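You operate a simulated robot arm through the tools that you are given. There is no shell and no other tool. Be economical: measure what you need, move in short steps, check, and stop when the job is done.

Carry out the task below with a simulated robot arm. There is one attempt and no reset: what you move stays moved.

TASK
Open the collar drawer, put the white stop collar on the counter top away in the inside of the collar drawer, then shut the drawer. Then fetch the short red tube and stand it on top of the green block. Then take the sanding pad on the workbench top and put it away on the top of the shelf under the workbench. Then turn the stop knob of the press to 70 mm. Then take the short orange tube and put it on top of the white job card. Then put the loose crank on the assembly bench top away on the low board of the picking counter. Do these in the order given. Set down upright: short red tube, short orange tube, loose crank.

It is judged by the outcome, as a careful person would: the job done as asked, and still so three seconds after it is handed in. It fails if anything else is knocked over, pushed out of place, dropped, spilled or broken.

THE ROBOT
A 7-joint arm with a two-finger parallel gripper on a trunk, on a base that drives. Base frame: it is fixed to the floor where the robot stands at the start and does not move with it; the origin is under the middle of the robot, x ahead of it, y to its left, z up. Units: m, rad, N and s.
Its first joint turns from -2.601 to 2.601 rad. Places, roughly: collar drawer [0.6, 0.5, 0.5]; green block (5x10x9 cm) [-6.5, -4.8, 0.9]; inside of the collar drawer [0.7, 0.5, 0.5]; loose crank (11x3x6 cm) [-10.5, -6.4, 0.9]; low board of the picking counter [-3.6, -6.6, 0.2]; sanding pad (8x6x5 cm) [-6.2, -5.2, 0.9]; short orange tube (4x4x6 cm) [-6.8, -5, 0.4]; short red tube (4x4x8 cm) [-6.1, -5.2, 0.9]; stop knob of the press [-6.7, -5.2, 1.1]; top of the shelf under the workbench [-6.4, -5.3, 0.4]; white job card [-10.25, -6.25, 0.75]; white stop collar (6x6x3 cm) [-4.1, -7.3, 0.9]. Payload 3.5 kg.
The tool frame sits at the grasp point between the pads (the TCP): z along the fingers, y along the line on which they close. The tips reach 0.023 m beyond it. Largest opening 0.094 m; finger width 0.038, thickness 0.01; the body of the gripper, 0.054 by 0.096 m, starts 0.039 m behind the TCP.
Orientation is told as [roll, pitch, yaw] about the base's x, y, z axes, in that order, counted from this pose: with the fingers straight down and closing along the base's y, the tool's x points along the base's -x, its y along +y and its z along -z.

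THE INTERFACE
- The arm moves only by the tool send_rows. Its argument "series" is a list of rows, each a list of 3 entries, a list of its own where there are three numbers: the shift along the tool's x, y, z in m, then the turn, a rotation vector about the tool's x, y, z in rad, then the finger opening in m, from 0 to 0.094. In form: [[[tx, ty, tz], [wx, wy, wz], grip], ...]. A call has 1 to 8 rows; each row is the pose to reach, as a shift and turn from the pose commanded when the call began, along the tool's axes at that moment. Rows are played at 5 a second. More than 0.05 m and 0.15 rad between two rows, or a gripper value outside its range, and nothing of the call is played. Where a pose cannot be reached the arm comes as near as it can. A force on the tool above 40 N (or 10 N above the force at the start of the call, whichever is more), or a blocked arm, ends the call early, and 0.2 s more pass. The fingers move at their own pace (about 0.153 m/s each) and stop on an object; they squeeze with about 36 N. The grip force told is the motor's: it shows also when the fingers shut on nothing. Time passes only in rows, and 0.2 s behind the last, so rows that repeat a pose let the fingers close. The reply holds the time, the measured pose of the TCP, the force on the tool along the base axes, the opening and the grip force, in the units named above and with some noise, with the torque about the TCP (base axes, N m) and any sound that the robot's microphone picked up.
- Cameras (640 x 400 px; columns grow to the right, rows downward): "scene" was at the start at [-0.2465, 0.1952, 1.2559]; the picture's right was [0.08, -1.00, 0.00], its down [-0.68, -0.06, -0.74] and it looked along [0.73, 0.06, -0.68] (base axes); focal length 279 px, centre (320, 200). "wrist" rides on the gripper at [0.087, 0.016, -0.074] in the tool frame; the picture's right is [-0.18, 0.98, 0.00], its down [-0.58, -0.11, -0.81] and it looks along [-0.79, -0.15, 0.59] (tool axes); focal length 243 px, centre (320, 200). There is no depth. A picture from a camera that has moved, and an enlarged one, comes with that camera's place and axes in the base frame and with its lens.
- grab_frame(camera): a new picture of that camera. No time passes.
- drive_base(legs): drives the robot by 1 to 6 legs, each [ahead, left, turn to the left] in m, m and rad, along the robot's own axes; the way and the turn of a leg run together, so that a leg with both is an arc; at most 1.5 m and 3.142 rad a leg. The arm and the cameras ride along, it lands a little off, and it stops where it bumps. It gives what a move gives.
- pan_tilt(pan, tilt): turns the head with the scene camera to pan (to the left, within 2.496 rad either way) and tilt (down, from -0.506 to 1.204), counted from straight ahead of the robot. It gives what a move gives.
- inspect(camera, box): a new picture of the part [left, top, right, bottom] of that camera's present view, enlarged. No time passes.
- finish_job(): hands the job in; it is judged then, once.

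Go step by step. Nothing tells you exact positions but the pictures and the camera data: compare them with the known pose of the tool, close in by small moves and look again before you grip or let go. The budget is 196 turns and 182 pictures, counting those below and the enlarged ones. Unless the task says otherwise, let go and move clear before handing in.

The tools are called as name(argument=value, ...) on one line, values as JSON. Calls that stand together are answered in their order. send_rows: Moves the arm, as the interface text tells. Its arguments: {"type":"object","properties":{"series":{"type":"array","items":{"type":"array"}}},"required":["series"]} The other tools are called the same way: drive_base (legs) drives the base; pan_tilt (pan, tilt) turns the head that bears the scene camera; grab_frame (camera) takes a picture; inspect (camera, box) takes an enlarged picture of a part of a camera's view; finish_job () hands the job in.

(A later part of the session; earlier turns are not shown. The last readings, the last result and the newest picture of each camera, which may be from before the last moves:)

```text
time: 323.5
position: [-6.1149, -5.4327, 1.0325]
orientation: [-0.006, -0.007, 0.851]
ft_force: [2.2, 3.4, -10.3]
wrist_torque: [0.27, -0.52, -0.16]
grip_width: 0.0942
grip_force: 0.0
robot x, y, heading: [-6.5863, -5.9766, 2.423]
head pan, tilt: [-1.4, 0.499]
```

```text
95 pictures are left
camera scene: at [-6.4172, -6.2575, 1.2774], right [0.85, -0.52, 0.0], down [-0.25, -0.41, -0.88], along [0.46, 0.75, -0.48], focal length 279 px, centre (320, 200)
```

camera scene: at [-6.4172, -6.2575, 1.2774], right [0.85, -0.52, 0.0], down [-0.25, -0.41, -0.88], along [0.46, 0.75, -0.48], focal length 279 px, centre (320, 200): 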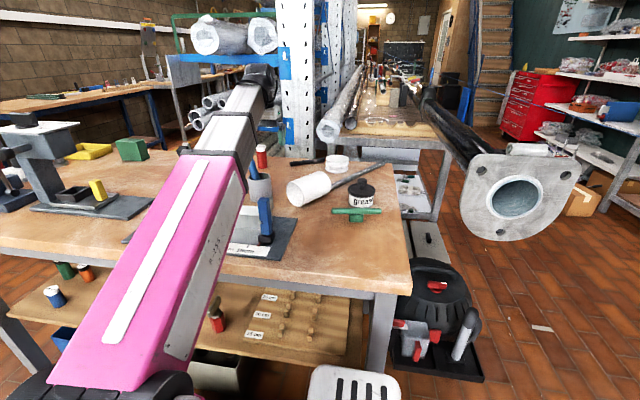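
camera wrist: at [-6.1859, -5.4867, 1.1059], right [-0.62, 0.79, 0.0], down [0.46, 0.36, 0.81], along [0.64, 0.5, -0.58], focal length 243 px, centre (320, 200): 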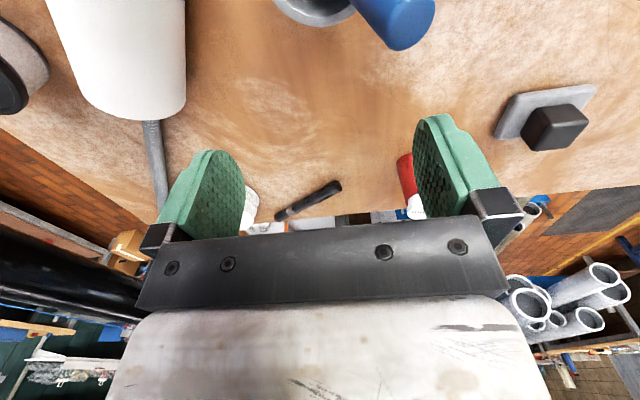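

The tube top is visible past the right finger. I'll move over it (17.6 cm out, 9.5 cm left).

send_rows(series=[[[-0.036, 0.019, 0], [0, 0, 0], 0.094], [[-0.072, 0.038, 0], [0, 0, 0], 0.094], [[-0.108, 0.057, 0], [0, 0, 0], 0.094], [[-0.144, 0.076, 0], [0, 0, 0], 0.094], [[-0.166, 0.095, 0], [0, 0, 0], 0.094], [[-0.166, 0.095, 0.03], [0, 0, 0], 0.094]])

grab_frame(camera="wrist")

inspect(camera="scene", box=[150, 60, 350, 200])

```text
time: 324.9
position: [-6.0792, -5.2474, 1.0046]
orientation: [-0.006, -0.01, 0.853]
ft_force: [-0.1, -0.2, 0.0]
wrist_torque: [-0.02, -0.01, -0.02]
grip_width: 0.0942
grip_force: 0.1
robot x, y, heading: [-6.5926, -5.9768, 2.426]
head pan, tilt: [-1.4, 0.499]
```

```text
94 pictures are left
camera wrist: at [-6.1487, -5.302, 1.0775], right [-0.62, 0.79, 0.0], down [0.46, 0.36, 0.81], along [0.64, 0.5, -0.58], focal length 243 px, centre (320, 200)
```

wrist: 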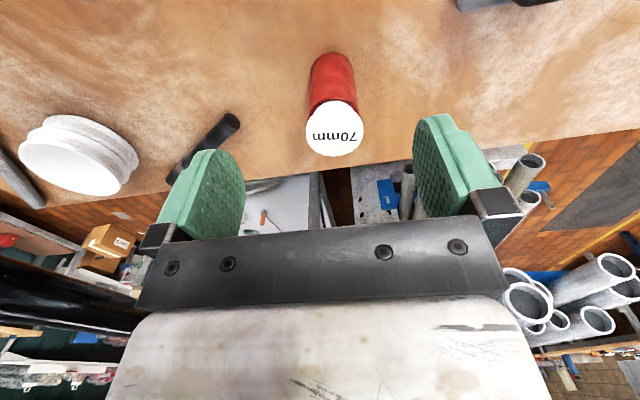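

```text
2.86 times, centred on (250, 130) of scene
camera zoom: at [-6.4172, -6.2575, 1.2774], right [0.85, -0.52, 0.0], down [-0.25, -0.41, -0.88], along [0.46, 0.75, -0.48], focal length 798 px, centre (520, 400)
```

zoom: 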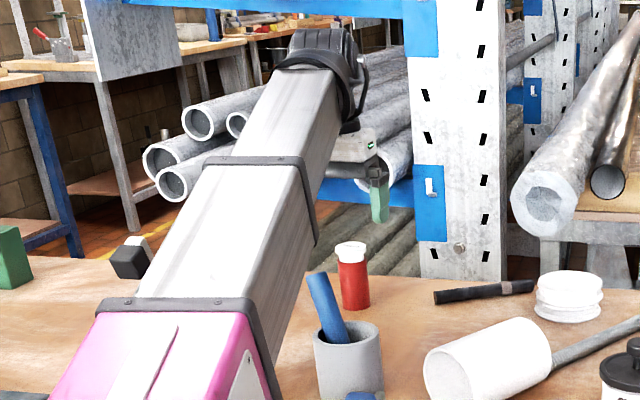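

The tube (labelled 70mm) is 3 cm further out. I'll align and descend over it.

send_rows(series=[[[-0.031, 0.005, 0], [0, 0, 0], 0.094], [[-0.031, 0.005, 0.03], [0, 0, 0], 0.094]])

grab_frame(camera="wrist")

inspect(camera="scene", box=[150, 60, 350, 200])

```text
time: 325.5
position: [-6.0592, -5.2188, 0.9726]
orientation: [-0.004, -0.008, 0.851]
ft_force: [0.2, 0.2, 0.3]
wrist_torque: [0.0, -0.01, 0.02]
grip_width: 0.094
grip_force: 0.1
robot x, y, heading: [-6.5885, -5.9723, 2.423]
head pan, tilt: [-1.4, 0.499]
```

```text
92 pictures are left
camera wrist: at [-6.1297, -5.2732, 1.0461], right [-0.62, 0.79, 0.0], down [0.46, 0.36, 0.81], along [0.64, 0.5, -0.58], focal length 243 px, centre (320, 200)
```

wrist: 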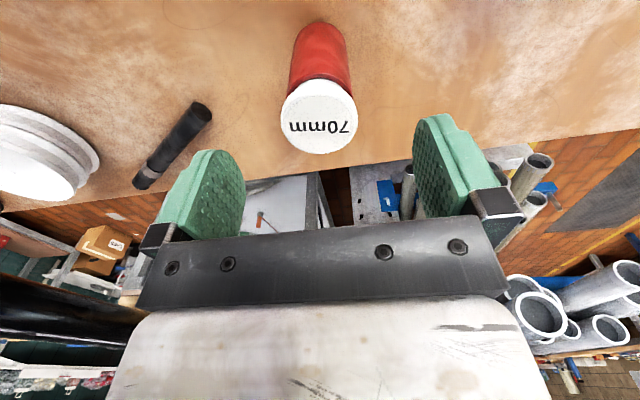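

```text
2.86 times, centred on (250, 130) of scene
camera zoom: at [-6.4171, -6.2574, 1.2774], right [0.85, -0.52, 0.0], down [-0.25, -0.41, -0.88], along [0.46, 0.75, -0.48], focal length 798 px, centre (520, 400)
```

zoom: 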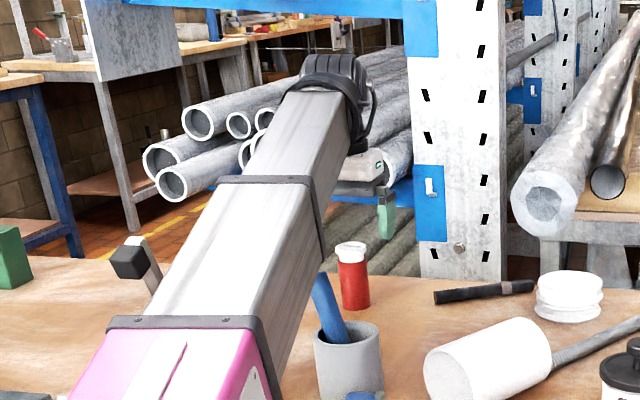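

Alignment is good, but the forearm would come down very close to the blue stick in the cup. I'll lift a little, shift the base 9 cm forward so the forearm passes more to the left, and re-centre.

send_rows(series=[[[0, 0, -0.03], [0, 0, 0], 0.094]])

drive_base(legs=[[0.09, 0, 0]])

send_rows(series=[[[0.003, -0.045, 0], [0, 0, 0], 0.094], [[0.006, -0.09, 0], [0, 0, 0], 0.094], [[0.006, -0.09, 0.02], [0, 0, 0], 0.094]])

grab_frame(camera="wrist")

inspect(camera="scene", box=[150, 60, 350, 200])

```text
time: 325.9
position: [-6.0585, -5.2186, 1.0041]
orientation: [-0.004, -0.008, 0.851]
ft_force: [-0.1, 0.5, 1.1]
wrist_torque: [-0.02, -0.02, 0.0]
grip_width: 0.0938
grip_force: 0.0
robot x, y, heading: [-6.5871, -5.9757, 2.419]
head pan, tilt: [-1.4, 0.499]
```

```text
time: 327.1
position: [-6.1058, -5.1764, 1.0029]
orientation: [-0.004, -0.006, 0.83]
ft_force: [-0.9, -0.7, -0.1]
wrist_torque: [0.03, -0.04, -0.01]
grip_width: 0.0939
grip_force: 0.1
robot x, y, heading: [-6.649, -5.9194, 2.419]
head pan, tilt: [-1.4, 0.499]
stopped in leg 1: the robot was blocked; the commanded pose is now the measured one
```

```text
time: 327.9
position: [-6.0433, -5.2417, 0.9857]
orientation: [-0.007, -0.006, 0.833]
ft_force: [-0.6, 0.4, 0.3]
wrist_torque: [0.01, 0.02, 0.01]
grip_width: 0.0937
grip_force: 0.2
robot x, y, heading: [-6.6515, -5.917, 2.42]
head pan, tilt: [-1.4, 0.499]
```

```text
90 pictures are left
camera wrist: at [-6.115, -5.2948, 1.0595], right [-0.6, 0.8, 0.0], down [0.46, 0.35, 0.81], along [0.65, 0.49, -0.58], focal length 243 px, centre (320, 200)
```

wrist: 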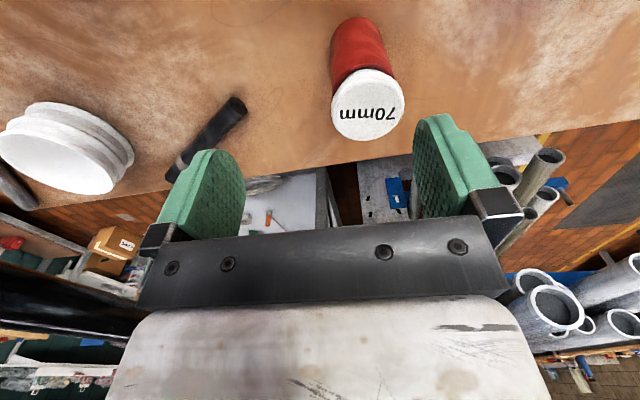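

```text
2.86 times, centred on (250, 130) of scene
camera zoom: at [-6.4812, -6.2036, 1.2774], right [0.85, -0.52, 0.0], down [-0.25, -0.41, -0.88], along [0.46, 0.75, -0.48], focal length 798 px, centre (520, 400)
```

zoom: 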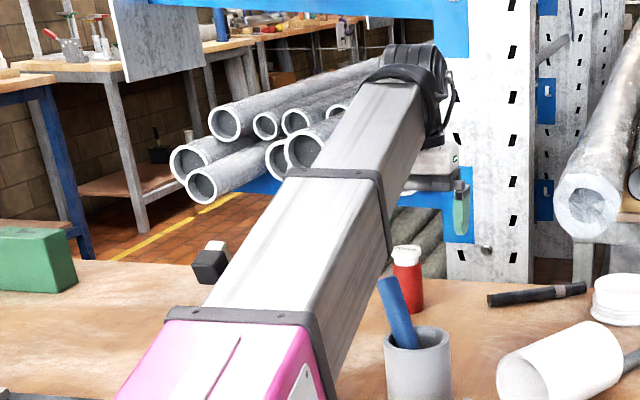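

The base was stopped because the forearm brushed the stand; nothing seems to have shifted. I'll move the TCP back over the tube and check.

send_rows(series=[[[0.003, 0.03, 0], [0, 0, 0], 0.094], [[0.003, 0.03, 0.02], [0, 0, 0], 0.094]])

grab_frame(camera="wrist")

inspect(camera="scene", box=[180, 100, 300, 190])

```text
time: 328.5
position: [-6.0701, -5.2227, 0.966]
orientation: [-0.005, -0.008, 0.832]
ft_force: [0.4, 0.1, -0.3]
wrist_torque: [0.0, -0.03, -0.02]
grip_width: 0.094
grip_force: 0.0
robot x, y, heading: [-6.654, -5.9171, 2.421]
head pan, tilt: [-1.4, 0.499]
```

```text
88 pictures are left
camera wrist: at [-6.1407, -5.2771, 1.0383], right [-0.6, 0.8, 0.0], down [0.46, 0.36, 0.81], along [0.65, 0.49, -0.59], focal length 243 px, centre (320, 200)
```

wrist: 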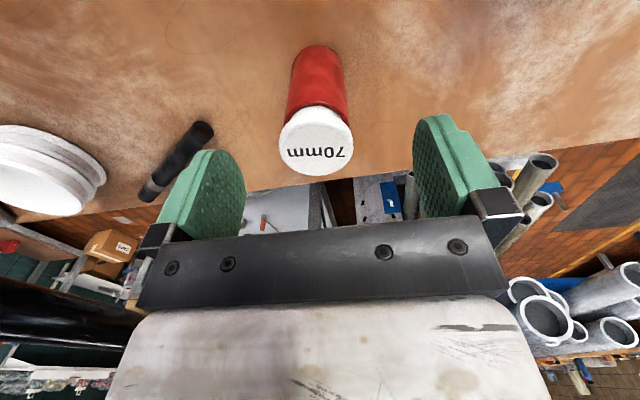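

```text
4.44 times, centred on (240, 145) of scene
camera zoom: at [-6.4812, -6.2037, 1.2774], right [0.85, -0.52, 0.0], down [-0.25, -0.41, -0.88], along [0.46, 0.75, -0.48], focal length 1241 px, centre (676, 444)
```

zoom: 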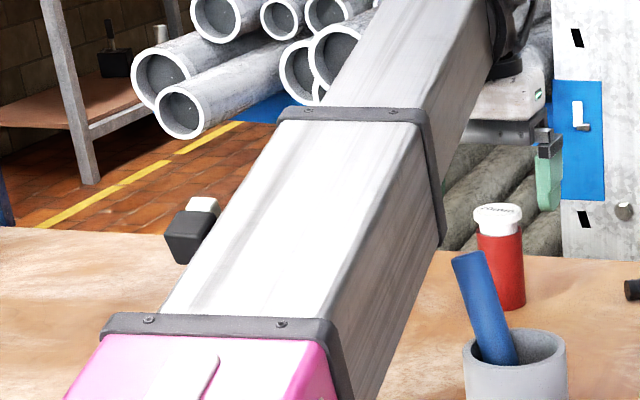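

Centred. I'll descend to z≈0.942 and close on the tube's top part.

send_rows(series=[[[0, 0, 0.012], [0, 0, 0], 0.094], [[0, 0, 0.025], [0, 0, 0], 0.094], [[0, 0, 0.028], [0, 0, 0], 0.06], [[0, 0, 0.028], [0, 0, 0], 0.03], [[0, 0, 0.028], [0, 0, 0], 0.02], [[0, 0, 0.028], [0, 0, 0], 0.02]])

grab_frame(camera="wrist")

```text
time: 329.9
position: [-6.0695, -5.2214, 0.9353]
orientation: [-0.005, -0.007, 0.833]
ft_force: [-0.9, 0.4, 0.0]
wrist_torque: [-0.01, 0.05, 0.0]
grip_width: 0.0397
grip_force: 36.0
robot x, y, heading: [-6.65, -5.9196, 2.424]
head pan, tilt: [-1.4, 0.499]
```

```text
86 pictures are left
camera wrist: at [-6.1418, -5.2754, 1.0086], right [-0.6, 0.8, 0.0], down [0.46, 0.36, 0.81], along [0.65, 0.49, -0.58], focal length 243 px, centre (320, 200)
```

wrist: 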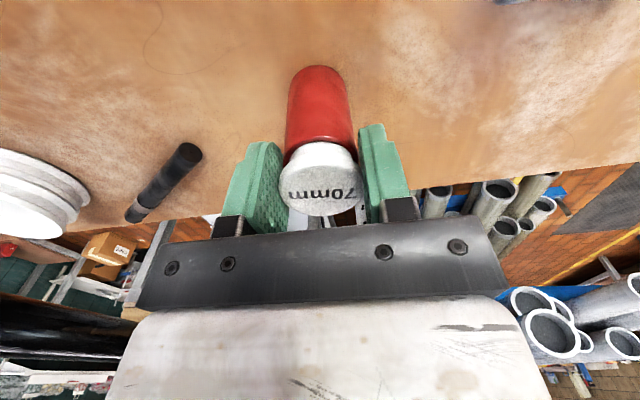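

The tube is gripped (39.7 mm). I'll lift it well above the stand and cup.

send_rows(series=[[[0, 0, -0.03], [0, 0, 0], 0.02], [[0, 0, -0.06], [0, 0, 0], 0.02], [[0, 0, -0.09], [0, 0, 0], 0.02], [[0, 0, -0.12], [0, 0, 0], 0.02], [[0, 0, -0.15], [0, 0, 0], 0.02]])

inspect(camera="scene", box=[150, 60, 350, 200])

```text
time: 331.1
position: [-6.0721, -5.2242, 1.0862]
orientation: [-0.005, -0.008, 0.832]
ft_force: [-0.6, 0.4, -0.6]
wrist_torque: [0.01, 0.05, -0.01]
grip_width: 0.0398
grip_force: 36.2
robot x, y, heading: [-6.6518, -5.9202, 2.422]
head pan, tilt: [-1.4, 0.499]
```

```text
2.86 times, centred on (250, 130) of scene
camera zoom: at [-6.4812, -6.2037, 1.2774], right [0.85, -0.52, 0.0], down [-0.25, -0.41, -0.88], along [0.46, 0.75, -0.48], focal length 798 px, centre (520, 400)
```

zoom: 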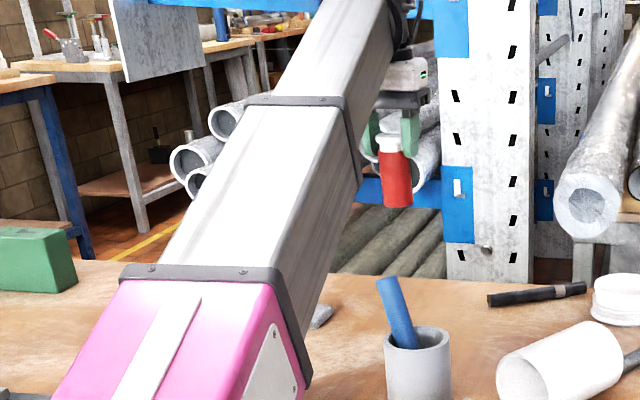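

Tube is up. I'll back away from the bench, then look at the bench's left end for the way to the green block.

drive_base(legs=[[0, 0.75, 0]])

grab_frame(camera="scene")

pan_tilt(pan=-0.4, tilt=0.5)

grab_frame(camera="scene")

```text
time: 335.1
position: [-6.5659, -5.7749, 1.0855]
orientation: [-0.004, -0.008, 0.837]
ft_force: [0.3, -0.1, -1.4]
wrist_torque: [0.0, 0.01, 0.01]
grip_width: 0.0396
grip_force: 36.1
robot x, y, heading: [-7.1403, -6.4723, 2.43]
head pan, tilt: [-1.4, 0.499]
```

```text
84 pictures are left
camera scene: at [-6.9655, -6.7599, 1.2774], right [0.86, -0.52, 0.0], down [-0.25, -0.41, -0.88], along [0.45, 0.75, -0.48], focal length 279 px, centre (320, 200)
```

scene: 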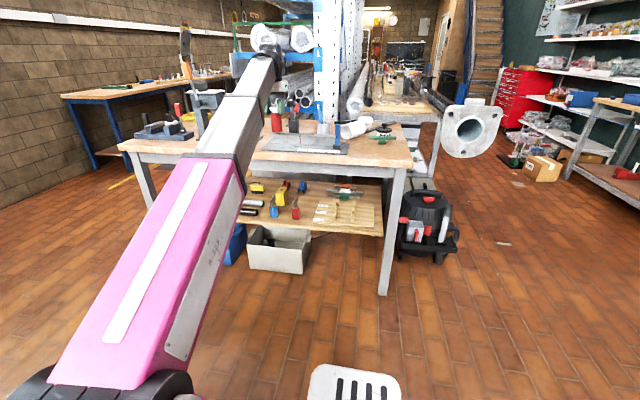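

```text
time: 336.4
position: [-6.5647, -5.7759, 1.0856]
orientation: [-0.006, -0.008, 0.84]
ft_force: [-0.2, 0.2, -1.0]
wrist_torque: [-0.01, 0.03, 0.03]
grip_width: 0.0394
grip_force: 35.9
robot x, y, heading: [-7.1416, -6.4721, 2.425]
head pan, tilt: [-0.4, 0.499]
```

```text
83 pictures are left
camera scene: at [-7.0526, -6.7562, 1.2774], right [0.9, 0.44, 0.0], down [0.21, -0.43, -0.88], along [-0.39, 0.79, -0.48], focal length 279 px, centre (320, 200)
```

scene: 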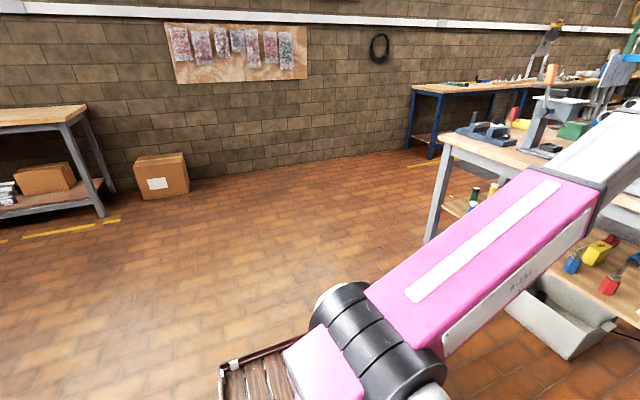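

The way round the left end is open. I'll drive to r≈-3.0, turn to face -n, and advance alongside the bench end.

drive_base(legs=[[1.5, 0, 0], [0.42, 0, 0], [0, 0, -1.575]])

pan_tilt(pan=-1.0, tilt=0.5)

grab_frame(camera="scene")

```text
time: 349.9
position: [-7.9011, -5.7803, 1.0858]
orientation: [-0.004, -0.006, -0.765]
ft_force: [0.0, 0.5, -1.4]
wrist_torque: [0.03, 0.0, -0.02]
grip_width: 0.0386
grip_force: 36.3
robot x, y, heading: [-8.5803, -5.1856, 0.824]
head pan, tilt: [-0.4, 0.499]
```

```text
time: 350.9
position: [-7.901, -5.7807, 1.0855]
orientation: [-0.004, -0.005, -0.763]
ft_force: [-0.4, 0.0, -1.0]
wrist_torque: [0.0, 0.04, -0.02]
grip_width: 0.0386
grip_force: 36.0
robot x, y, heading: [-8.5742, -5.1817, 0.829]
head pan, tilt: [-1.0, 0.499]
```

```text
82 pictures are left
camera scene: at [-8.8548, -5.3143, 1.2774], right [-0.18, -0.98, 0.0], down [-0.47, 0.08, -0.88], along [0.86, -0.15, -0.48], focal length 279 px, centre (320, 200)
```

scene: 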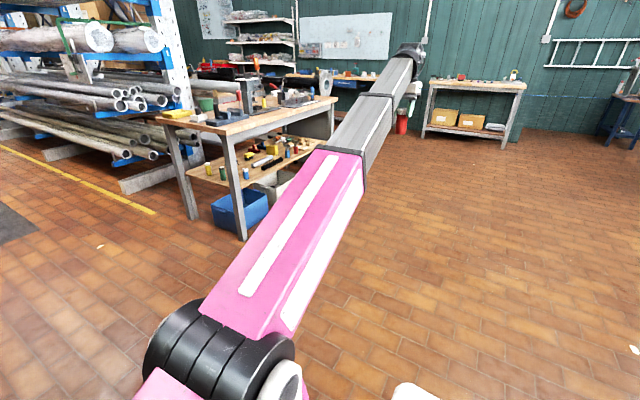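

drive_base(legs=[[0, 0, 0.025], [1.4, 0, 0]])

pan_tilt(pan=-1.4, tilt=0.5)

grab_frame(camera="scene")

```text
time: 358.4
position: [-6.9475, -4.6905, 1.0857]
orientation: [-0.005, -0.008, -0.732]
ft_force: [-0.9, -0.4, -1.1]
wrist_torque: [0.01, 0.03, 0.0]
grip_width: 0.0384
grip_force: 36.3
robot x, y, heading: [-7.6483, -4.1187, 0.859]
head pan, tilt: [-1.0, 0.499]
```

```text
time: 359.2
position: [-6.9459, -4.6913, 1.0855]
orientation: [-0.005, -0.007, -0.732]
ft_force: [-0.7, 0.6, -1.5]
wrist_torque: [0.0, 0.04, 0.01]
grip_width: 0.0384
grip_force: 35.8
robot x, y, heading: [-7.6475, -4.1157, 0.857]
head pan, tilt: [-1.4, 0.499]
```

```text
81 pictures are left
camera scene: at [-7.9281, -4.2893, 1.2774], right [-0.52, -0.86, 0.0], down [-0.41, 0.25, -0.88], along [0.75, -0.45, -0.48], focal length 279 px, centre (320, 200)
```

scene: 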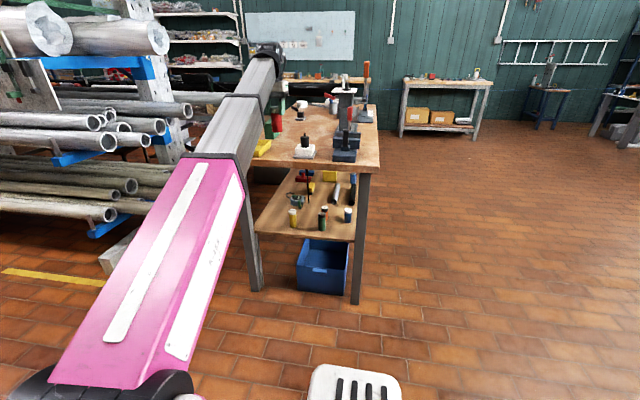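

I'm alongside the bench end. I'll zoom in on the green block.

inspect(camera="scene", box=[230, 60, 390, 170])

grab_frame(camera="wrist")

```text
3.64 times, centred on (310, 115) of scene
camera zoom: at [-7.9281, -4.2893, 1.2774], right [-0.52, -0.86, 0.0], down [-0.41, 0.25, -0.88], along [0.75, -0.45, -0.48], focal length 1016 px, centre (356, 509)
```

zoom: 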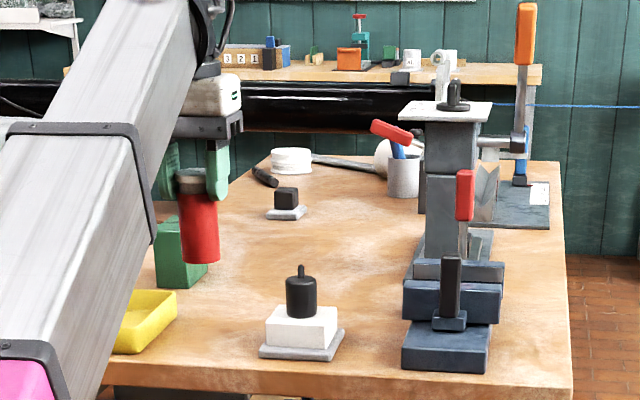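

```text
79 pictures are left
camera wrist: at [-7.0013, -4.6209, 1.1584], right [0.79, 0.61, 0.0], down [0.36, -0.46, 0.81], along [0.49, -0.65, -0.58], focal length 243 px, centre (320, 200)
```

wrist: 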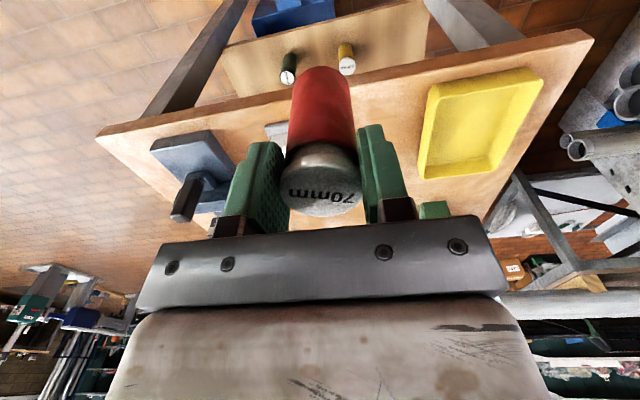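

The block's centre is about (-6.495, -4.83), top z≈0.94, long side along r. I'll drive so the tube comes near it and look.

drive_base(legs=[[0.18, 0, 0], [0, -0.38, 0]])

grab_frame(camera="wrist")

inspect(camera="scene", box=[150, 40, 390, 190])

```text
time: 362.7
position: [-6.541, -4.7845, 1.0858]
orientation: [-0.006, -0.007, -0.723]
ft_force: [0.6, 0.2, -0.8]
wrist_torque: [-0.01, 0.0, 0.0]
grip_width: 0.0383
grip_force: 35.9
robot x, y, heading: [-7.2475, -4.2176, 0.867]
head pan, tilt: [-1.4, 0.499]
```

```text
78 pictures are left
camera wrist: at [-6.5958, -4.7157, 1.1584], right [0.79, 0.62, 0.0], down [0.36, -0.46, 0.81], along [0.5, -0.64, -0.58], focal length 243 px, centre (320, 200)
```

wrist: 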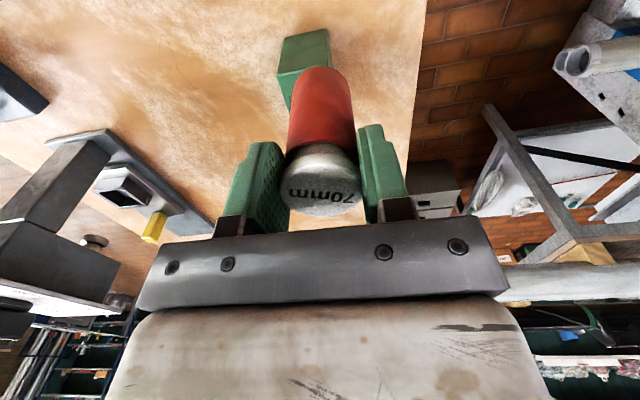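

```text
2.67 times, centred on (270, 115) of scene
camera zoom: at [-7.5261, -4.3942, 1.2774], right [-0.51, -0.86, 0.0], down [-0.41, 0.24, -0.88], along [0.76, -0.45, -0.48], focal length 745 px, centre (453, 427)
```

zoom: 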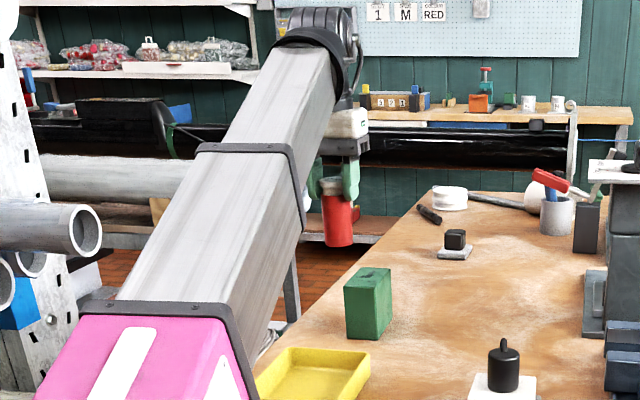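

The block is in view just beyond the tube. I'll shift 5.8 cm further and 1.7 cm across, then check again.

send_rows(series=[[[-0.03, -0.009, 0], [0, 0, 0], 0.02], [[-0.058, -0.017, 0.0], [0, 0, 0], 0.02], [[-0.058, -0.017, 0.025], [0, 0, 0], 0.02]])

grab_frame(camera="wrist")

inspect(camera="scene", box=[220, 80, 340, 180])

```text
time: 363.5
position: [-6.5059, -4.8358, 1.0624]
orientation: [-0.004, -0.01, -0.721]
ft_force: [-0.1, 0.1, -1.0]
wrist_torque: [0.05, -0.02, 0.05]
grip_width: 0.0384
grip_force: 35.5
robot x, y, heading: [-7.2487, -4.219, 0.865]
head pan, tilt: [-1.4, 0.499]
```

```text
76 pictures are left
camera wrist: at [-6.5623, -4.7664, 1.1348], right [0.79, 0.62, 0.0], down [0.36, -0.46, 0.81], along [0.5, -0.64, -0.58], focal length 243 px, centre (320, 200)
```

wrist: 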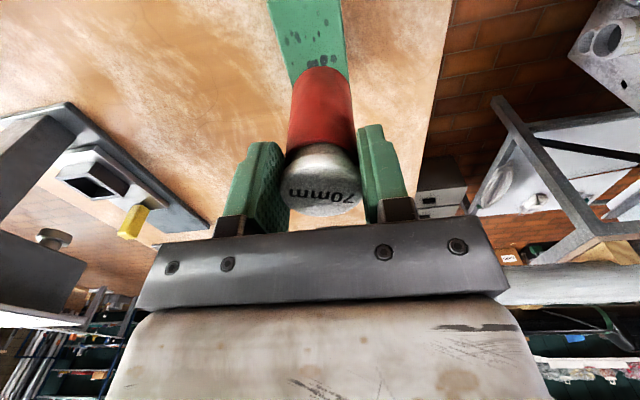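

```text
4.00 times, centred on (280, 130) of scene
camera zoom: at [-7.5261, -4.3942, 1.2774], right [-0.51, -0.86, 0.0], down [-0.41, 0.24, -0.88], along [0.76, -0.45, -0.48], focal length 1117 px, centre (480, 480)
```

zoom: 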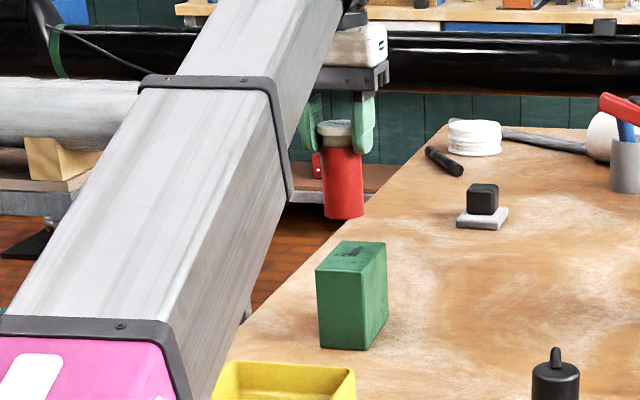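

The tube is almost over the block's centre. I'll trim 1.5 cm back and 0.6 cm across, and lower gently.

send_rows(series=[[[0.015, -0.006, 0], [0, 0, 0], 0.02], [[0.015, -0.006, 0.012], [0, 0, 0], 0.02], [[0.015, -0.006, 0.022], [0, 0, 0], 0.02]])

inspect(camera="scene", box=[240, 100, 320, 150])

grab_frame(camera="wrist")

```text
time: 364.3
position: [-6.5247, -4.8299, 1.0389]
orientation: [-0.005, -0.006, -0.721]
ft_force: [0.3, 0.4, -1.0]
wrist_torque: [0.02, 0.02, -0.01]
grip_width: 0.0384
grip_force: 35.7
robot x, y, heading: [-7.2486, -4.2171, 0.866]
head pan, tilt: [-1.4, 0.499]
```

```text
8.00 times, centred on (280, 125) of scene
camera zoom: at [-7.5261, -4.3942, 1.2774], right [-0.51, -0.86, 0.0], down [-0.41, 0.24, -0.88], along [0.76, -0.45, -0.48], focal length 2234 px, centre (640, 800)
```

zoom: 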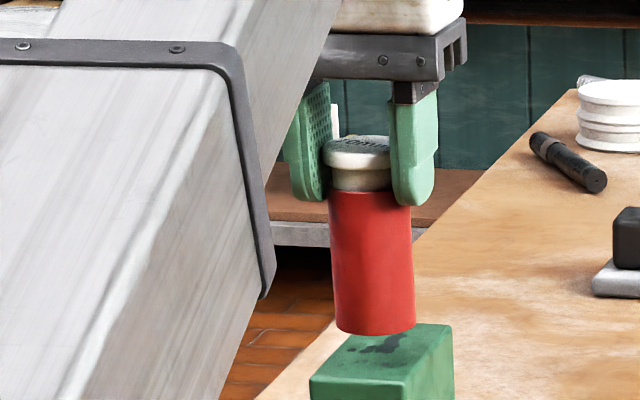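

```text
73 pictures are left
camera wrist: at [-6.5798, -4.7611, 1.1119], right [0.79, 0.62, 0.0], down [0.36, -0.46, 0.81], along [0.5, -0.64, -0.59], focal length 243 px, centre (320, 200)
```

wrist: 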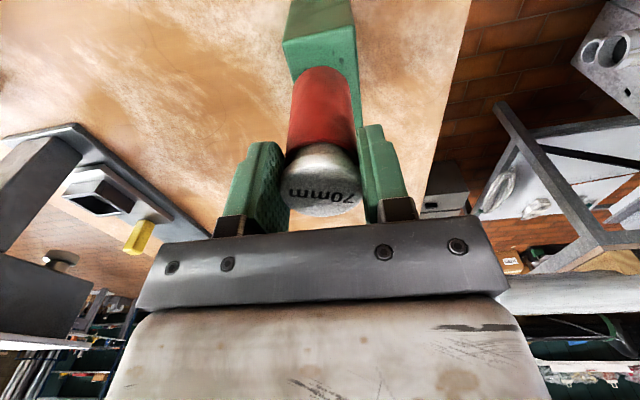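

send_rows(series=[[[-0.01, 0, 0], [0, 0, 0], 0.02], [[-0.01, 0, 0.004], [0, 0, 0], 0.02], [[-0.01, 0, 0.007], [0, 0, 0], 0.02], [[-0.01, 0, 0.009], [0, 0, 0], 0.02], [[-0.01, 0, 0.011], [0, 0, 0], 0.02]])

inspect(camera="scene", box=[240, 100, 320, 150])

```text
time: 365.5
position: [-6.5194, -4.8379, 1.0289]
orientation: [-0.005, -0.007, -0.722]
ft_force: [-0.8, 1.1, -0.4]
wrist_torque: [0.0, -0.03, 0.03]
grip_width: 0.0384
grip_force: 36.7
robot x, y, heading: [-7.2421, -4.2172, 0.869]
head pan, tilt: [-1.4, 0.499]
```

```text
8.00 times, centred on (280, 125) of scene
camera zoom: at [-7.5261, -4.3942, 1.2774], right [-0.51, -0.86, 0.0], down [-0.41, 0.24, -0.88], along [0.76, -0.45, -0.48], focal length 2234 px, centre (640, 800)
```

zoom: 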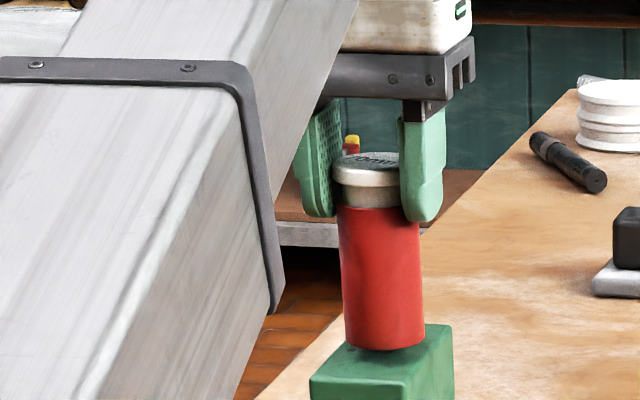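

send_rows(series=[[[0, 0, 0.002], [0, 0, 0], 0.02], [[0, 0, 0.004], [0, 0, 0], 0.02], [[0, 0, 0.005], [0, 0, 0], 0.02], [[0, 0, 0.005], [0, 0, 0], 0.02]])

inspect(camera="scene", box=[240, 110, 320, 160])

```text
time: 366.5
position: [-6.5172, -4.838, 1.023]
orientation: [-0.006, -0.008, -0.724]
ft_force: [-0.1, -0.1, -1.2]
wrist_torque: [0.04, 0.01, 0.03]
grip_width: 0.0384
grip_force: 36.2
robot x, y, heading: [-7.2485, -4.2183, 0.865]
head pan, tilt: [-1.4, 0.499]
```

```text
8.00 times, centred on (280, 135) of scene
camera zoom: at [-7.5261, -4.3942, 1.2774], right [-0.51, -0.86, 0.0], down [-0.41, 0.24, -0.88], along [0.76, -0.45, -0.48], focal length 2234 px, centre (640, 720)
```

zoom: 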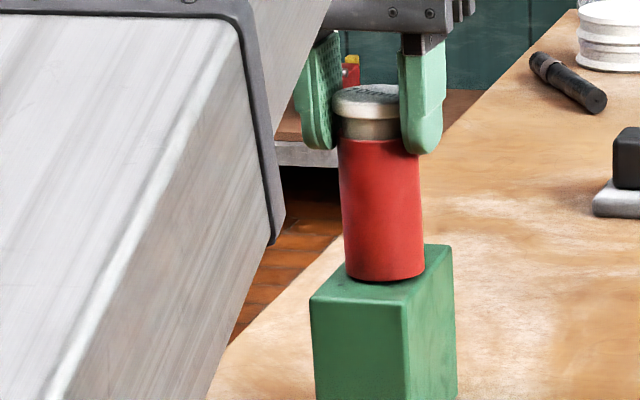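

send_rows(series=[[[0, 0.004, 0.001], [0, 0, 0], 0.02], [[0, 0.004, 0.003], [0, 0, 0], 0.02], [[0, 0.004, 0.005], [0, 0, 0], 0.02], [[0, 0.004, 0.007], [0, 0, 0], 0.02], [[0, 0.004, 0.009], [0, 0, 0], 0.02]])

inspect(camera="scene", box=[240, 110, 320, 160])

```text
time: 367.7
position: [-6.5151, -4.8341, 1.0143]
orientation: [-0.007, -0.01, -0.722]
ft_force: [-0.6, -4.5, 26.9]
wrist_torque: [-0.06, -0.09, 0.01]
grip_width: 0.0386
grip_force: 36.3
robot x, y, heading: [-7.2427, -4.216, 0.863]
head pan, tilt: [-1.4, 0.499]
```

```text
8.00 times, centred on (280, 135) of scene
camera zoom: at [-7.5268, -4.3938, 1.2773], right [-0.51, -0.86, 0.0], down [-0.41, 0.24, -0.88], along [0.76, -0.45, -0.48], focal length 2234 px, centre (640, 720)
```

zoom: 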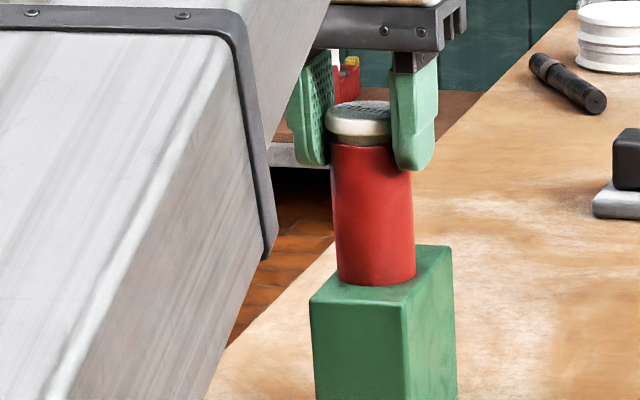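

Contact, and the tube stands centred on the block. I'll ease up a millimetre, open, and lift away.

send_rows(series=[[[0, 0, -0.001], [0, 0, 0], 0.02], [[0, 0, -0.001], [0, 0, 0], 0.045], [[0, 0, -0.001], [0, 0, 0], 0.07], [[0, 0, -0.001], [0, 0, 0], 0.08], [[0, 0, -0.02], [0, 0, 0], 0.08], [[0, 0, -0.05], [0, 0, 0], 0.08], [[0, 0, -0.08], [0, 0, 0], 0.08]])

inspect(camera="scene", box=[220, 70, 380, 170])

```text
time: 369.3
position: [-6.5133, -4.8359, 1.0926]
orientation: [-0.004, -0.007, -0.723]
ft_force: [-0.2, -0.1, -0.2]
wrist_torque: [-0.04, -0.01, 0.0]
grip_width: 0.0802
grip_force: 0.1
robot x, y, heading: [-7.2463, -4.2169, 0.866]
head pan, tilt: [-1.4, 0.499]
```

```text
4.00 times, centred on (300, 120) of scene
camera zoom: at [-7.5261, -4.3941, 1.2774], right [-0.51, -0.86, 0.0], down [-0.41, 0.24, -0.88], along [0.76, -0.45, -0.48], focal length 1117 px, centre (400, 520)
```

zoom: 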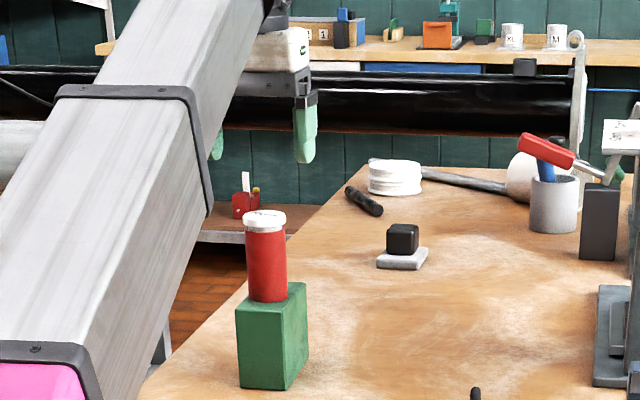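

The red tube stands on the green block, released. Next is the sanding pad (grey slab with a black grip) near (-6.24, -5.20). I'll go back round to the front.

drive_base(legs=[[0, 0.4, 0], [-1.5, 0, 0], [-0.17, 0, 0], [0, 0, 1.56], [-1.45, 0, 0]])

grab_frame(camera="scene")

```text
time: 390.3
position: [-6.947, -5.2952, 1.0916]
orientation: [-0.007, -0.007, 0.926]
ft_force: [0.6, 0.1, 0.2]
wrist_torque: [0.02, -0.02, 0.01]
grip_width: 0.0801
grip_force: 0.0
robot x, y, heading: [-7.5062, -6.0758, 2.515]
head pan, tilt: [-1.4, 0.499]
```

```text
68 pictures are left
camera scene: at [-7.3091, -6.3406, 1.2774], right [0.9, -0.44, 0.0], down [-0.21, -0.43, -0.88], along [0.39, 0.79, -0.48], focal length 279 px, centre (320, 200)
```

scene: 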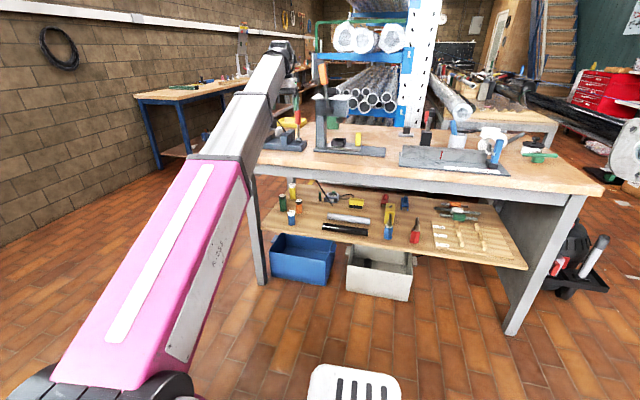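

I'm back in front. I'll straighten up, then retract the arm and pitch the tool about 30° forward, as the pad must later go under the bench top.

drive_base(legs=[[-0.1, 0.05, -0.095]])

send_rows(series=[[[0.03, 0, 0.01], [0, -0.087, 0], 0.08], [[0.06, 0, 0.025], [0, -0.174, 0], 0.08], [[0.09, 0, 0.04], [0, -0.26, 0], 0.08], [[0.12, 0, 0.06], [0, -0.35, 0], 0.08], [[0.15, 0, 0.08], [0, -0.435, 0], 0.08], [[0.18, 0, 0.1], [0, -0.52, 0], 0.08]])

pan_tilt(pan=-1.3, tilt=0.5)

inspect(camera="scene", box=[200, 70, 520, 270])

```text
time: 391.4
position: [-6.8276, -5.4518, 1.0918]
orientation: [-0.007, -0.007, 0.831]
ft_force: [0.3, -0.8, 0.3]
wrist_torque: [-0.01, -0.03, -0.02]
grip_width: 0.08
grip_force: 0.1
robot x, y, heading: [-7.4605, -6.1731, 2.414]
head pan, tilt: [-1.4, 0.499]
```

```text
time: 392.9
position: [-6.9469, -5.587, 0.9886]
orientation: [-0.009, -0.529, 0.835]
ft_force: [-1.1, -0.1, 0.3]
wrist_torque: [-0.01, -0.04, -0.01]
grip_width: 0.0802
grip_force: 0.1
robot x, y, heading: [-7.4574, -6.1689, 2.415]
head pan, tilt: [-1.4, 0.499]
```

```text
time: 393.5
position: [-6.9478, -5.5845, 0.9886]
orientation: [-0.008, -0.527, 0.833]
ft_force: [-0.3, -0.1, 0.4]
wrist_torque: [-0.02, -0.03, -0.01]
grip_width: 0.0802
grip_force: 0.0
robot x, y, heading: [-7.4567, -6.1699, 2.418]
head pan, tilt: [-1.3, 0.499]
```

```text
2.00 times, centred on (360, 170) of scene
camera zoom: at [-7.2971, -6.4536, 1.2774], right [0.9, -0.44, 0.0], down [-0.21, -0.43, -0.88], along [0.38, 0.79, -0.48], focal length 558 px, centre (240, 260)
```

zoom: 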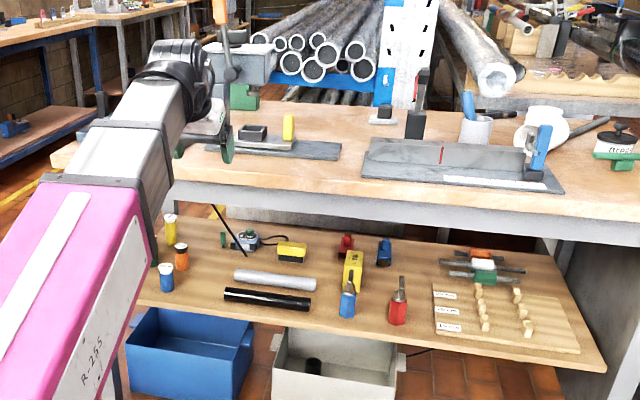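

Shelf has a free spot near r≈-1.72, n≈8.33 (left of the lying tubes). First the pad: I'll shift the TCP to r≈-1.40 to clear the press head and slide toward the bench.

send_rows(series=[[[0, -0.04, -0.01], [0, 0, 0], 0.08], [[0, -0.08, -0.02], [0, 0, 0], 0.08], [[0, -0.12, -0.03], [0, 0, 0], 0.08]])

drive_base(legs=[[0, -0.62, 0]])

grab_frame(camera="scene")

grab_frame(camera="wrist")

```text
time: 394.3
position: [-6.8715, -5.6744, 1.0166]
orientation: [-0.007, -0.528, 0.835]
ft_force: [1.1, 0.1, -0.2]
wrist_torque: [0.02, 0.03, 0.0]
grip_width: 0.0801
grip_force: 0.0
robot x, y, heading: [-7.4588, -6.1729, 2.416]
head pan, tilt: [-1.3, 0.499]
```

```text
time: 397.8
position: [-6.4761, -5.1818, 1.0171]
orientation: [-0.006, -0.525, 0.862]
ft_force: [0.0, 0.3, 0.1]
wrist_torque: [0.0, 0.02, 0.0]
grip_width: 0.0799
grip_force: 0.1
robot x, y, heading: [-7.0505, -5.7003, 2.448]
head pan, tilt: [-1.3, 0.499]
```

```text
66 pictures are left
camera scene: at [-6.8808, -5.9737, 1.2774], right [0.91, -0.41, 0.0], down [-0.2, -0.44, -0.88], along [0.36, 0.8, -0.48], focal length 279 px, centre (320, 200)
```

scene: 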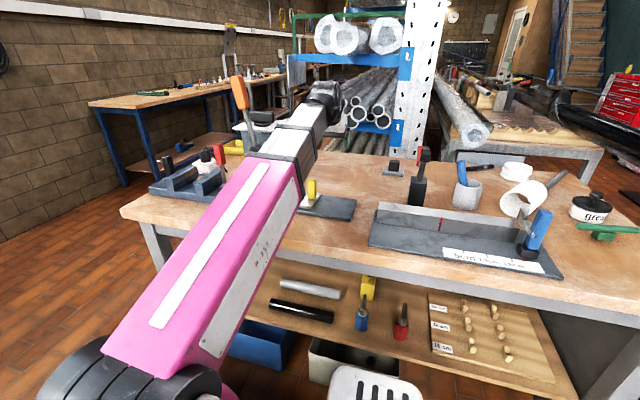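

```text
65 pictures are left
camera wrist: at [-6.5629, -5.2568, 1.0359], right [-0.64, 0.76, 0.09], down [0.14, 0.01, 0.99], along [0.76, 0.65, -0.11], focal length 243 px, centre (320, 200)
```

wrist: 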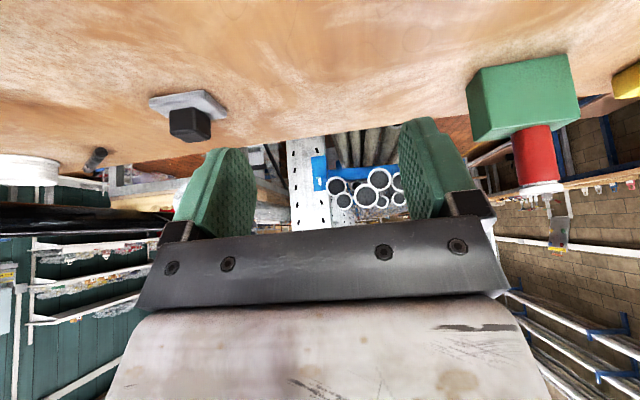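

The pad is at (-6.22, -5.18) as seen by both cameras. I'll hover above its black grip.

send_rows(series=[[[-0.0186, -0.0323, 0.0235], [0, 0, 0], 0.08], [[-0.0372, -0.0646, 0.047], [0, 0, 0], 0.08], [[-0.0558, -0.0968, 0.0705], [0, 0, 0], 0.08], [[-0.0745, -0.129, 0.094], [0, 0, 0], 0.08], [[-0.093, -0.161, 0.1175], [0, 0, 0], 0.08], [[-0.1117, -0.1937, 0.141], [0, 0, 0], 0.08]])

grab_frame(camera="wrist")

inspect(camera="scene", box=[300, 90, 500, 215])

```text
time: 399.2
position: [-6.2185, -5.1815, 0.9482]
orientation: [-0.005, -0.528, 0.86]
ft_force: [-0.6, 0.7, 0.8]
wrist_torque: [0.04, 0.01, 0.0]
grip_width: 0.0799
grip_force: 0.1
robot x, y, heading: [-7.0542, -5.6982, 2.447]
head pan, tilt: [-1.3, 0.499]
```

```text
64 pictures are left
camera wrist: at [-6.3052, -5.2564, 0.9688], right [-0.64, 0.76, 0.09], down [0.14, 0.01, 0.99], along [0.76, 0.65, -0.11], focal length 243 px, centre (320, 200)
```

wrist: 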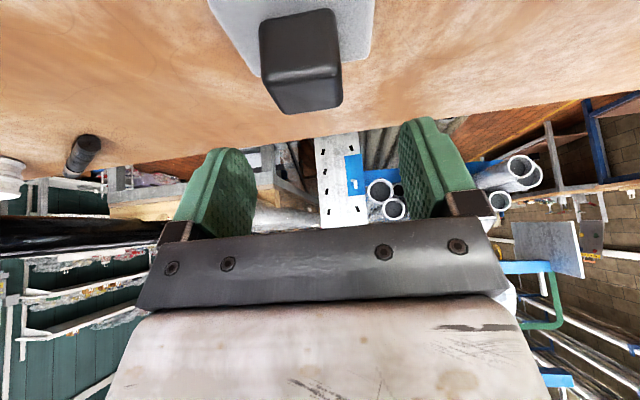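

```text
3.20 times, centred on (400, 152) of scene
camera zoom: at [-6.8807, -5.9737, 1.2774], right [0.91, -0.41, 0.0], down [-0.2, -0.44, -0.88], along [0.36, 0.8, -0.48], focal length 894 px, centre (64, 352)
```

zoom: 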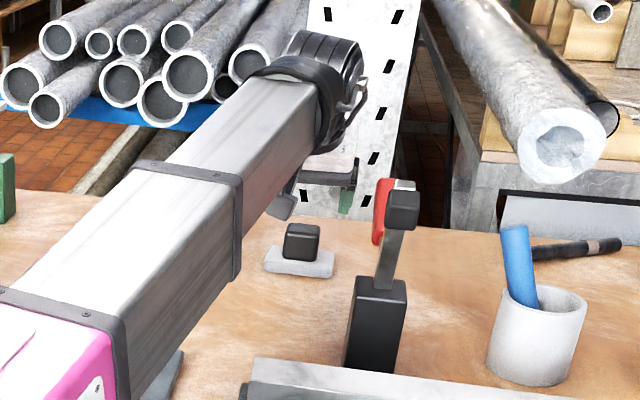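

Good alignment; the grip's top centre is about 8 mm ahead. I'll descend onto it and close.

send_rows(series=[[[0.007, -0.003, 0.017], [0, 0, 0], 0.08], [[0.0136, -0.003, 0.034], [0, 0, 0], 0.08], [[0.0204, -0.003, 0.0518], [0, 0, 0], 0.08], [[0.0204, -0.003, 0.0518], [0, 0, 0], 0.08]])

grab_frame(camera="wrist")

inspect(camera="scene", box=[350, 120, 450, 190])

```text
time: 400.2
position: [-6.2134, -5.1777, 0.8959]
orientation: [-0.006, -0.526, 0.86]
ft_force: [-0.1, -0.4, -0.3]
wrist_torque: [-0.02, 0.02, -0.02]
grip_width: 0.08
grip_force: 0.1
robot x, y, heading: [-7.0487, -5.7004, 2.439]
head pan, tilt: [-1.3, 0.499]
```

```text
62 pictures are left
camera wrist: at [-6.2984, -5.2534, 0.9161], right [-0.64, 0.76, 0.09], down [0.14, 0.01, 0.99], along [0.76, 0.65, -0.11], focal length 243 px, centre (320, 200)
```

wrist: 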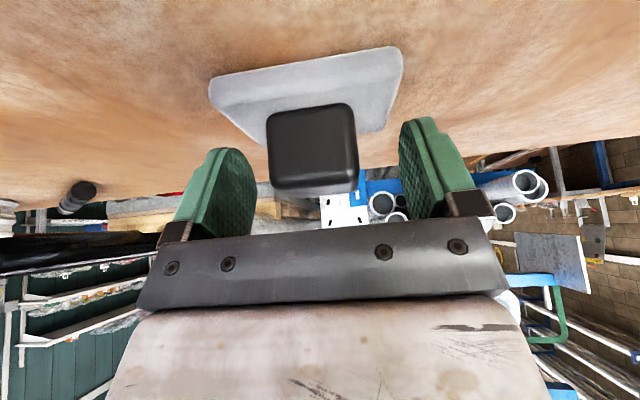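

```text
5.71 times, centred on (400, 155) of scene
camera zoom: at [-6.8807, -5.9737, 1.2774], right [0.91, -0.41, 0.0], down [-0.2, -0.44, -0.88], along [0.36, 0.8, -0.48], focal length 1596 px, centre (-137, 457)
```

zoom: 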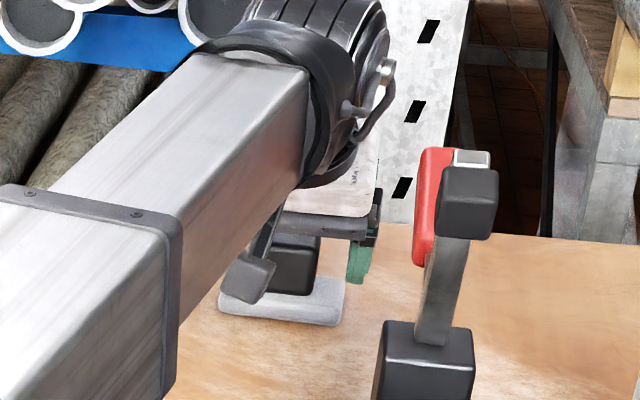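

send_rows(series=[[[0, 0, 0], [0, 0, 0], 0.05], [[0, 0, 0], [0, 0, 0], 0.02], [[0, 0, 0], [0, 0, 0], 0.01], [[0, 0, 0], [0, 0, 0], 0.01]])

send_rows(series=[[[-0.0125, 0, -0.0217], [0, 0, 0], 0.01], [[-0.025, 0, -0.0433], [0, 0, 0], 0.01], [[-0.0375, 0, -0.065], [0, 0, 0], 0.01], [[-0.05, 0, -0.0866], [0, 0, 0], 0.01], [[-0.06, 0, -0.104], [0, 0, 0], 0.01]])

grab_frame(camera="wrist")

```text
time: 401.2
position: [-6.2121, -5.1778, 0.8957]
orientation: [-0.005, -0.528, 0.861]
ft_force: [0.8, -0.3, 0.7]
wrist_torque: [0.0, 0.07, 0.02]
grip_width: 0.0391
grip_force: 36.5
robot x, y, heading: [-7.0493, -5.6973, 2.441]
head pan, tilt: [-1.3, 0.499]
```

```text
time: 402.4
position: [-6.2137, -5.1775, 1.0164]
orientation: [-0.006, -0.526, 0.86]
ft_force: [0.4, 0.6, 0.3]
wrist_torque: [-0.01, 0.01, 0.01]
grip_width: 0.0393
grip_force: 36.0
robot x, y, heading: [-7.0473, -5.6968, 2.447]
head pan, tilt: [-1.3, 0.499]
```

```text
60 pictures are left
camera wrist: at [-6.2986, -5.253, 1.0364], right [-0.64, 0.76, 0.09], down [0.14, 0.01, 0.99], along [0.76, 0.65, -0.11], focal length 243 px, centre (320, 200)
```

wrist: 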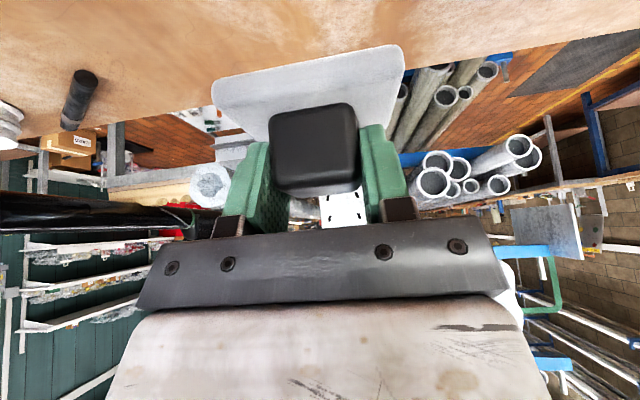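

The pad is held. I'll move it left past the stand's corner, then back away from the bench.

send_rows(series=[[[0, 0.05, 0], [0, 0, 0], 0.01], [[0, 0.1, 0], [0, 0, 0], 0.01], [[0, 0.15, 0], [0, 0, 0], 0.01]])

drive_base(legs=[[0, 0.95, 0]])

grab_frame(camera="scene")

```text
time: 403.2
position: [-6.3236, -5.0812, 1.0146]
orientation: [-0.008, -0.528, 0.859]
ft_force: [-0.7, 0.8, -0.4]
wrist_torque: [-0.01, 0.01, 0.0]
grip_width: 0.0392
grip_force: 35.8
robot x, y, heading: [-7.053, -5.6994, 2.451]
head pan, tilt: [-1.3, 0.499]
```

```text
time: 408.1
position: [-6.9087, -5.8019, 1.0148]
orientation: [-0.008, -0.527, 0.835]
ft_force: [-0.2, 0.5, 0.4]
wrist_torque: [0.0, 0.02, -0.02]
grip_width: 0.0391
grip_force: 35.7
robot x, y, heading: [-7.6521, -6.3985, 2.423]
head pan, tilt: [-1.3, 0.499]
```

```text
59 pictures are left
camera scene: at [-7.49, -6.6792, 1.2774], right [0.9, -0.44, 0.0], down [-0.21, -0.43, -0.88], along [0.38, 0.79, -0.48], focal length 279 px, centre (320, 200)
```

scene: 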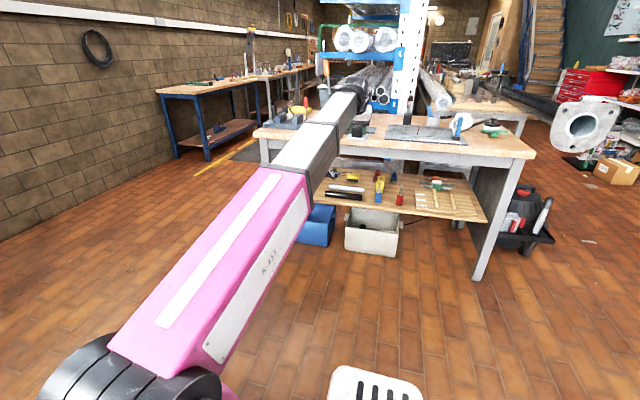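

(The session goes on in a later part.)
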